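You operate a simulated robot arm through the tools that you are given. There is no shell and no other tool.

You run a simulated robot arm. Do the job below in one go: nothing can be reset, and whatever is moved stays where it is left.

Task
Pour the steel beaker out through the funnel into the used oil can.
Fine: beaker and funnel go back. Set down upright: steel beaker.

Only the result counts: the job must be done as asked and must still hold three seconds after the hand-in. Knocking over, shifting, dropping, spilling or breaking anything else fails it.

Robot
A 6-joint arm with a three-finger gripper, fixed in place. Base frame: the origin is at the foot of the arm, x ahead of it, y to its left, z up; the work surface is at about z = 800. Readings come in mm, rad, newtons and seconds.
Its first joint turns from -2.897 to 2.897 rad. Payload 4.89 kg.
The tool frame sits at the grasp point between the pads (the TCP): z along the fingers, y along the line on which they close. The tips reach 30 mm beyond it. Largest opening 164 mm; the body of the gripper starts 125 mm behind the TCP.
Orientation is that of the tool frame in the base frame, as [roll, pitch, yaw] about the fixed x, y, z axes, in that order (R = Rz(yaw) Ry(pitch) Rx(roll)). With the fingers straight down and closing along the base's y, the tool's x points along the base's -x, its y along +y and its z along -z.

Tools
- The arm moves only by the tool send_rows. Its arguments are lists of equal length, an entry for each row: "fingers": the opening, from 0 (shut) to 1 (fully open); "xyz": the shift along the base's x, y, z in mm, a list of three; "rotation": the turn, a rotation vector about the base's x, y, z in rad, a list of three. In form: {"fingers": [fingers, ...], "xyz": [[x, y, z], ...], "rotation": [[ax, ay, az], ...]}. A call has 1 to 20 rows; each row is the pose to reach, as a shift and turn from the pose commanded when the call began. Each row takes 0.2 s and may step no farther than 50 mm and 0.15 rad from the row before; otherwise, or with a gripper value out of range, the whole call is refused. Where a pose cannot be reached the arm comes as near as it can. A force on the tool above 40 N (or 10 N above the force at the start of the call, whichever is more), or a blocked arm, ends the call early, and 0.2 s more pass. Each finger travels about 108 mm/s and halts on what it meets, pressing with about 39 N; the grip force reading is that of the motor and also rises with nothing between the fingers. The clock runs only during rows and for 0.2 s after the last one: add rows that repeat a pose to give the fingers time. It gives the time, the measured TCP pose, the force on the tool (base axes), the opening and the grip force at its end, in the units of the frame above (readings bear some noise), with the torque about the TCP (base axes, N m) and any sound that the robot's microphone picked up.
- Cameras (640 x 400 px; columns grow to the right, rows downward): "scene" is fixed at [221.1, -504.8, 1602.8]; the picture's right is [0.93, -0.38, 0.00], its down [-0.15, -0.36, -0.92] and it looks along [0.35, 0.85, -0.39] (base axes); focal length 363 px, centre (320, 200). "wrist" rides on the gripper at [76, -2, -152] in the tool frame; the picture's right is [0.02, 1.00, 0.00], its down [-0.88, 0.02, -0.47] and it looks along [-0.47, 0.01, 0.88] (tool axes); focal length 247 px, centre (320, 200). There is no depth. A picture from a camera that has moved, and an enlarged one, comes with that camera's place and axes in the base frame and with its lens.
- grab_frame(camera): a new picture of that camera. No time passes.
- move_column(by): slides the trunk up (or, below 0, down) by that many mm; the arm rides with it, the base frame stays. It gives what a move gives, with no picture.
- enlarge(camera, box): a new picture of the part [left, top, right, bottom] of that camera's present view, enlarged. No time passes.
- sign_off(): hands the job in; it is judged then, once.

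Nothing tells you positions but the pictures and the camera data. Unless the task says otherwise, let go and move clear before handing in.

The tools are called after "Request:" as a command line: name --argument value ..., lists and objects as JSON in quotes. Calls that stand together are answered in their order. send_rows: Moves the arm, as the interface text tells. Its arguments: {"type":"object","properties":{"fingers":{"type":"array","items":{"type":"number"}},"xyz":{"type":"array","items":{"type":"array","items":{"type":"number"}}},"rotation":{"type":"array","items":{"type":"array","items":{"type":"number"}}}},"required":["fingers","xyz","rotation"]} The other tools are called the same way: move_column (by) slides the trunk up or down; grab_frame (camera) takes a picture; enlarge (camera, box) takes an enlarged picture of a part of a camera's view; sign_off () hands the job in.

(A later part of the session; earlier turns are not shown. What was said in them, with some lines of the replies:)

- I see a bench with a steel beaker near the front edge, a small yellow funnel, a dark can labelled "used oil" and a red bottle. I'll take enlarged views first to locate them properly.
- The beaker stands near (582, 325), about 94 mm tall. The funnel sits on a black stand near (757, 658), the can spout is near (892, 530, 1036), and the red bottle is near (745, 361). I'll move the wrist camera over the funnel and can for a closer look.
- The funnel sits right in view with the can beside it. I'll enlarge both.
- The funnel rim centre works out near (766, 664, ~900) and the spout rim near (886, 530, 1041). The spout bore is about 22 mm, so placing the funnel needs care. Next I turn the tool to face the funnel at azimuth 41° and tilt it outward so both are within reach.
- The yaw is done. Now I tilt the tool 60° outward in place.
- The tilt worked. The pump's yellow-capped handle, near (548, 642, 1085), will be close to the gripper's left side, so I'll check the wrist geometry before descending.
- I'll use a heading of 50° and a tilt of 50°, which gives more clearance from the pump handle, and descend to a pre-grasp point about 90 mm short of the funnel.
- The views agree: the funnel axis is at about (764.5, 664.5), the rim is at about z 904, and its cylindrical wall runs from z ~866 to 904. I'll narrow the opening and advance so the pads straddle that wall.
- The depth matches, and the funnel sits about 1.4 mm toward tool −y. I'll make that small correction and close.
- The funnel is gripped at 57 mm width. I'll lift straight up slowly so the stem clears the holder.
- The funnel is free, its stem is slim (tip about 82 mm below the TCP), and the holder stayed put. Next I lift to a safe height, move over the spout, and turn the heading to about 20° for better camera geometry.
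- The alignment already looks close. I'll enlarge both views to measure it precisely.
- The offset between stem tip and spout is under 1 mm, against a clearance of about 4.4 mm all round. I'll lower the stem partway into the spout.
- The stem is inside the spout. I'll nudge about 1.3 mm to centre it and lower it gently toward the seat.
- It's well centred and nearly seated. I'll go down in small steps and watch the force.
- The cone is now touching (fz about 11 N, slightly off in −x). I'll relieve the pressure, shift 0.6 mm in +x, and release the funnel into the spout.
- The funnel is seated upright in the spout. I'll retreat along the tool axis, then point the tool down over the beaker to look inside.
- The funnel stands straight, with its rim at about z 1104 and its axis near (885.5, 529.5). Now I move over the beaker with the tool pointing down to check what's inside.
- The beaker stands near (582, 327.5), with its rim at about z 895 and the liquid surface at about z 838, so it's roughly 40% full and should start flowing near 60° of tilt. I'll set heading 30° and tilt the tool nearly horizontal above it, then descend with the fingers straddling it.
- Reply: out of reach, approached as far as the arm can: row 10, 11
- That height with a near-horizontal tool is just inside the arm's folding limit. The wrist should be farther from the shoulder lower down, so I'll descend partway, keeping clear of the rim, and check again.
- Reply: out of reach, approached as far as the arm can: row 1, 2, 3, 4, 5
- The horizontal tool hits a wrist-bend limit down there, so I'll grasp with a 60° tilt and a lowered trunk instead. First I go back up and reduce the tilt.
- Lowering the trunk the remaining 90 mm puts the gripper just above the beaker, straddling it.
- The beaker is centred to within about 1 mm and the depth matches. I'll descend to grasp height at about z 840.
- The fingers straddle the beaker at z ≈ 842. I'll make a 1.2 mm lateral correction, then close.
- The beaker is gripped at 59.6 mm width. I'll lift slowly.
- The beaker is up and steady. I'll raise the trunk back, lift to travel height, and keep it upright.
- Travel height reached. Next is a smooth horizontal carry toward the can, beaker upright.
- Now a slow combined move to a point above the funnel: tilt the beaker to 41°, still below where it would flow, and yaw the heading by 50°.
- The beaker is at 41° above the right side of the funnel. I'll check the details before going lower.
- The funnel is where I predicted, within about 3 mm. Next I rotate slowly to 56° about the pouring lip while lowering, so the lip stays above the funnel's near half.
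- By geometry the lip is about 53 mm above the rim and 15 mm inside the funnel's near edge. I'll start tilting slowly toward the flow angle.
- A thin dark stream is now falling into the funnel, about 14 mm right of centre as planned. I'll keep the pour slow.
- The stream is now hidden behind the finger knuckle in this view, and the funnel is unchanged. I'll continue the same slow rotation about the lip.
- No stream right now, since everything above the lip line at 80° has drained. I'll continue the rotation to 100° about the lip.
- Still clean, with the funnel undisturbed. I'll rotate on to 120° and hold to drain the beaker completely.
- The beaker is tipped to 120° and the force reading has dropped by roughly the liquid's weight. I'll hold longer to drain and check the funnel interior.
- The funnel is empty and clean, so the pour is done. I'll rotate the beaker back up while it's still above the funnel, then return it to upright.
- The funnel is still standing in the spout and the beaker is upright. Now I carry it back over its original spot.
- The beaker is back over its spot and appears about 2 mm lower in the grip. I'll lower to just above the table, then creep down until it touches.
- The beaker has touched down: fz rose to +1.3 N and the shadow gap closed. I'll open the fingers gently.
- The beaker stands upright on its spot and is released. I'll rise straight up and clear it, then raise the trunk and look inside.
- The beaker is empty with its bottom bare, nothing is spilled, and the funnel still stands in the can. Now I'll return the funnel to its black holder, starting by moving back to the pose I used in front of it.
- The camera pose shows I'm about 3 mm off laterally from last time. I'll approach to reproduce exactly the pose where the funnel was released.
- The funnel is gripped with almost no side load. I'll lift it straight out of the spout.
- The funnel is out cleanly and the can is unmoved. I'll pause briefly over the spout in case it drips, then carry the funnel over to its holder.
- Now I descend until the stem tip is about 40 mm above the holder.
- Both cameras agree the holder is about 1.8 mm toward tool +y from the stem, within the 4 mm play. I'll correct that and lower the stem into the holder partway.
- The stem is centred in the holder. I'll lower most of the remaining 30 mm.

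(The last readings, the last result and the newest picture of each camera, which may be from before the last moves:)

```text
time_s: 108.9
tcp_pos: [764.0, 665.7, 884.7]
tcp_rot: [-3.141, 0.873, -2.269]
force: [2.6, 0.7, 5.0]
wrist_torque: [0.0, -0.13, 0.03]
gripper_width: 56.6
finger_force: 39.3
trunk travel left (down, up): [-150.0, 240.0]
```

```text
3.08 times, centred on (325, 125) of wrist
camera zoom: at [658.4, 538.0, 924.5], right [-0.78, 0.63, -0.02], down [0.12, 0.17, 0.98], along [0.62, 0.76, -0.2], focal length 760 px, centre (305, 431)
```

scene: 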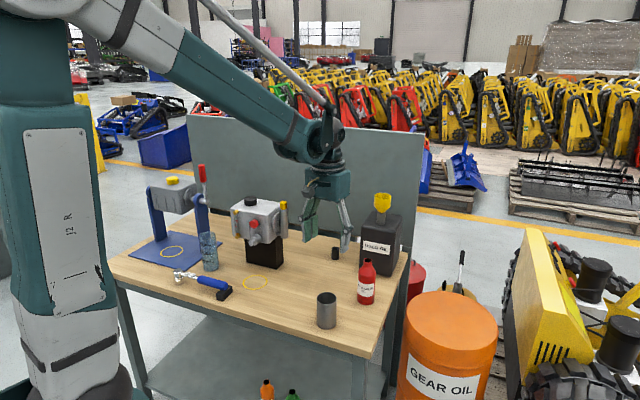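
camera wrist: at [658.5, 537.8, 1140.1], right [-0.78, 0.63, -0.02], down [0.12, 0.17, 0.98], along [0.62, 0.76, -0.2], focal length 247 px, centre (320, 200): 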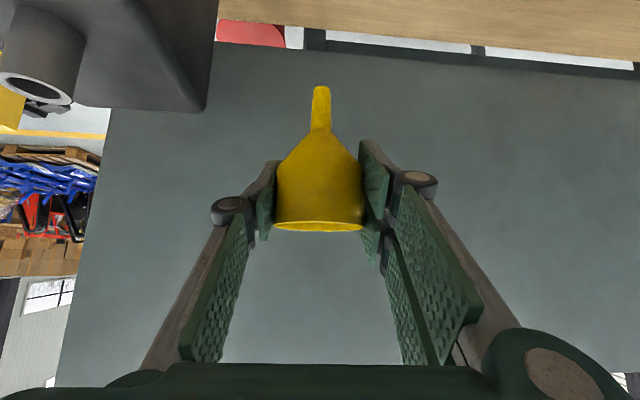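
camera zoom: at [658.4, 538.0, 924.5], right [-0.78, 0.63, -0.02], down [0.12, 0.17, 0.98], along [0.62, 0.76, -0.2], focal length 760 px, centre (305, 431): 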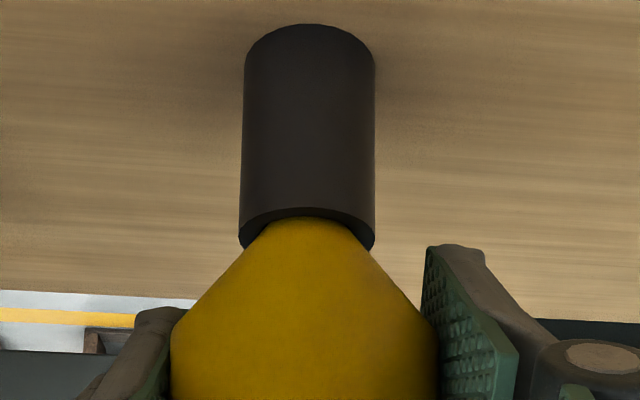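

The funnel is touching its seat (fz 5 N). I'll relieve the load and release.

Request:
send_rows --fingers '[0, 0, 0.36, 0.38, 0.43, 0.5, 0.52, 0.52]' --xyz '[[0.3, 0.1, 0.3], [0.4, 0.1, 0.5], [0.4, 0.1, 0.5], [0.4, 0.1, 0.5], [0.4, 0.1, 0.5], [0.4, 0.1, 0.5], [0.4, 0.1, 0.5], [0.4, 0.1, 0.5]]' --rotation '[[0, 0, 0], [0, 0, 0], [0, 0, 0], [0, 0, 0], [0, 0, 0], [0, 0, 0], [0, 0, 0], [0, 0, 0]]'

Request:
grab_frame --camera "wrist"

Request:
enlarge --camera "scene" --box '[320, 220, 355, 265]'

```text
time_s: 110.7
tcp_pos: [764.5, 666.8, 885.6]
tcp_rot: [-3.141, 0.872, -2.266]
force: [-0.2, -0.4, -0.4]
wrist_torque: [-0.03, -0.01, 0.02]
gripper_width: 85.6
finger_force: 0.2
trunk travel left (down, up): [-150.0, 240.0]
```

```text
taken
camera wrist: at [658.6, 538.1, 924.8], right [-0.78, 0.63, -0.02], down [0.12, 0.17, 0.98], along [0.62, 0.76, -0.2], focal length 247 px, centre (320, 200)
```

wrist: 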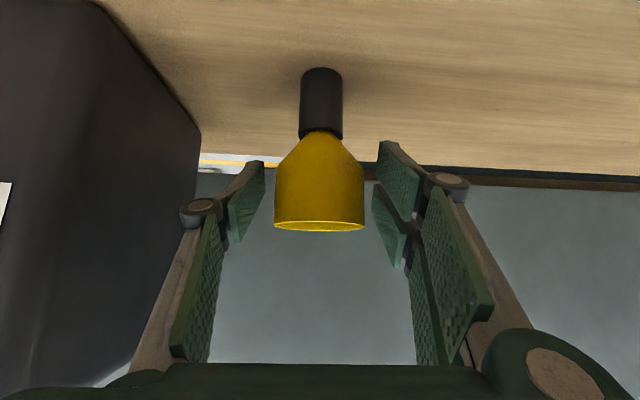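

```text
8.89 times, centred on (338, 242) of scene
camera zoom: at [221.1, -504.8, 1602.8], right [0.93, -0.38, 0.0], down [-0.15, -0.36, -0.92], along [0.35, 0.85, -0.39], focal length 3227 px, centre (164, -178)
```

zoom: 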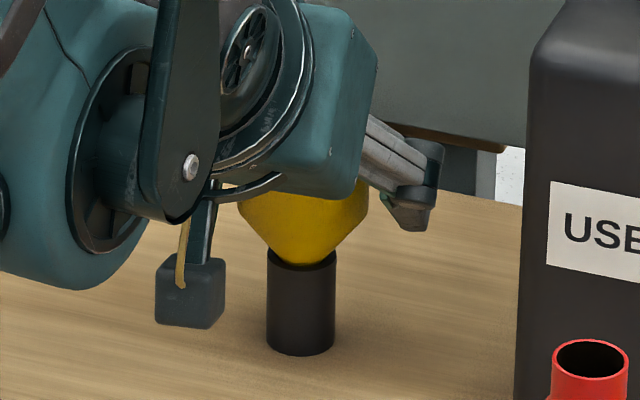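

The funnel sits back in its holder. I'll retreat along the approach path and rise well clear.

Request:
send_rows --fingers '[0.52, 0.52, 0.52, 0.52, 0.52, 0.52, 0.52, 0.52, 0.52, 0.52, 0.52]' --xyz '[[-4, -5, 5], [-11.5, -15.2, 13], [-26.5, -33.2, 30], [-41.5, -51.2, 50], [-56.5, -69.2, 75], [-60, -74, 110], [-65, -80, 150], [-70, -86, 190], [-75, -92, 230], [-80, -98, 270], [-80, -98, 270]]' --rotation '[[0, 0, 0], [0, 0, 0], [0, 0, 0], [0, 0, 0], [0, 0, 0], [0, 0, 0], [0, 0, 0], [0, 0, 0], [0, 0, 0], [0, 0, 0], [0, 0, 0]]'

Request:
grab_frame --camera "scene"

Request:
enlarge --camera "scene" --box '[290, 190, 430, 350]'

Request:
enlarge --camera "scene" --box '[120, 160, 300, 310]'

```text
time_s: 113.1
tcp_pos: [685.3, 568.3, 1153.1]
tcp_rot: [3.141, 0.875, -2.267]
force: [-0.3, -0.4, 0.2]
wrist_torque: [0.02, -0.01, 0.0]
gripper_width: 85.5
finger_force: 0.0
trunk travel left (down, up): [-150.0, 240.0]
```

```text
taken
```

scene: 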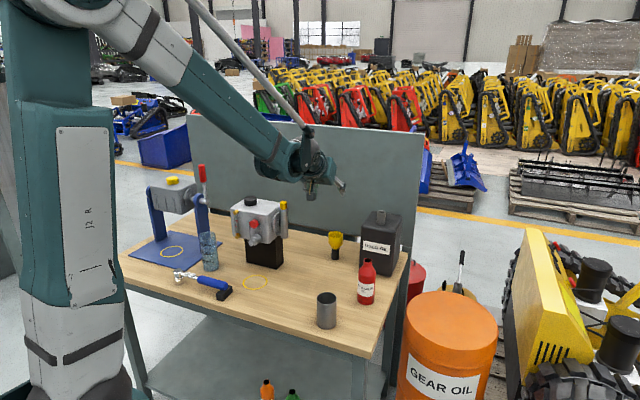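

```text
2.50 times, centred on (360, 270) of scene
camera zoom: at [221.1, -504.8, 1602.8], right [0.93, -0.38, 0.0], down [-0.15, -0.36, -0.92], along [0.35, 0.85, -0.39], focal length 908 px, centre (220, 25)
```

zoom: 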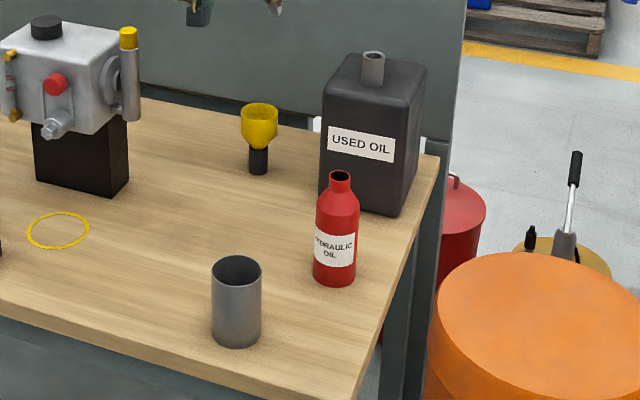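

```text
2.67 times, centred on (210, 235) of scene
camera zoom: at [221.1, -504.8, 1602.8], right [0.93, -0.38, 0.0], down [-0.15, -0.36, -0.92], along [0.35, 0.85, -0.39], focal length 968 px, centre (613, 107)
```

zoom: 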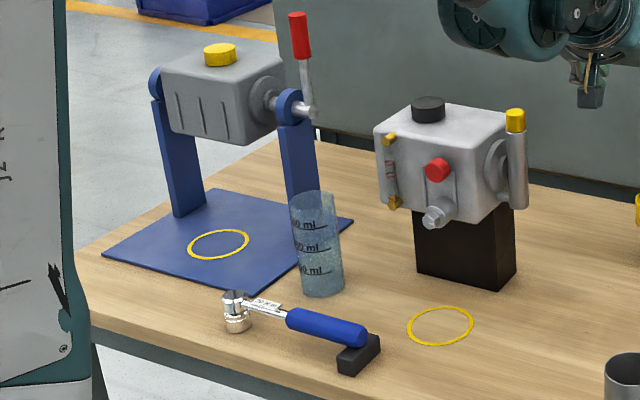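

The job looks complete:
- **Beaker:** empty and upright on its original spot.
- **Funnel:** back in its holder.
- **Can and other objects:** none has moved, and no spill is visible.
- **Gripper:** open and well clear.

I'm handing in now.

Request:
sign_off

```text
The job is handed in.
```

The steel beaker's oil has gone through the funnel into the used oil can, and the job is handed in.

- **Pour:** I tipped the beaker slowly to about 124° over the funnel. I saw the stream start inside the funnel, but the gripper hid it after that. Afterwards the bottom of the beaker was bare and the funnel was empty.
- **Beaker:** it is upright within a few millimetres of where it started.
- **Funnel:** I took it out of the can and put it back in its black holder.
- **Everything else:** the last pictures show no spill and nothing else moved. The gripper is open and well clear.
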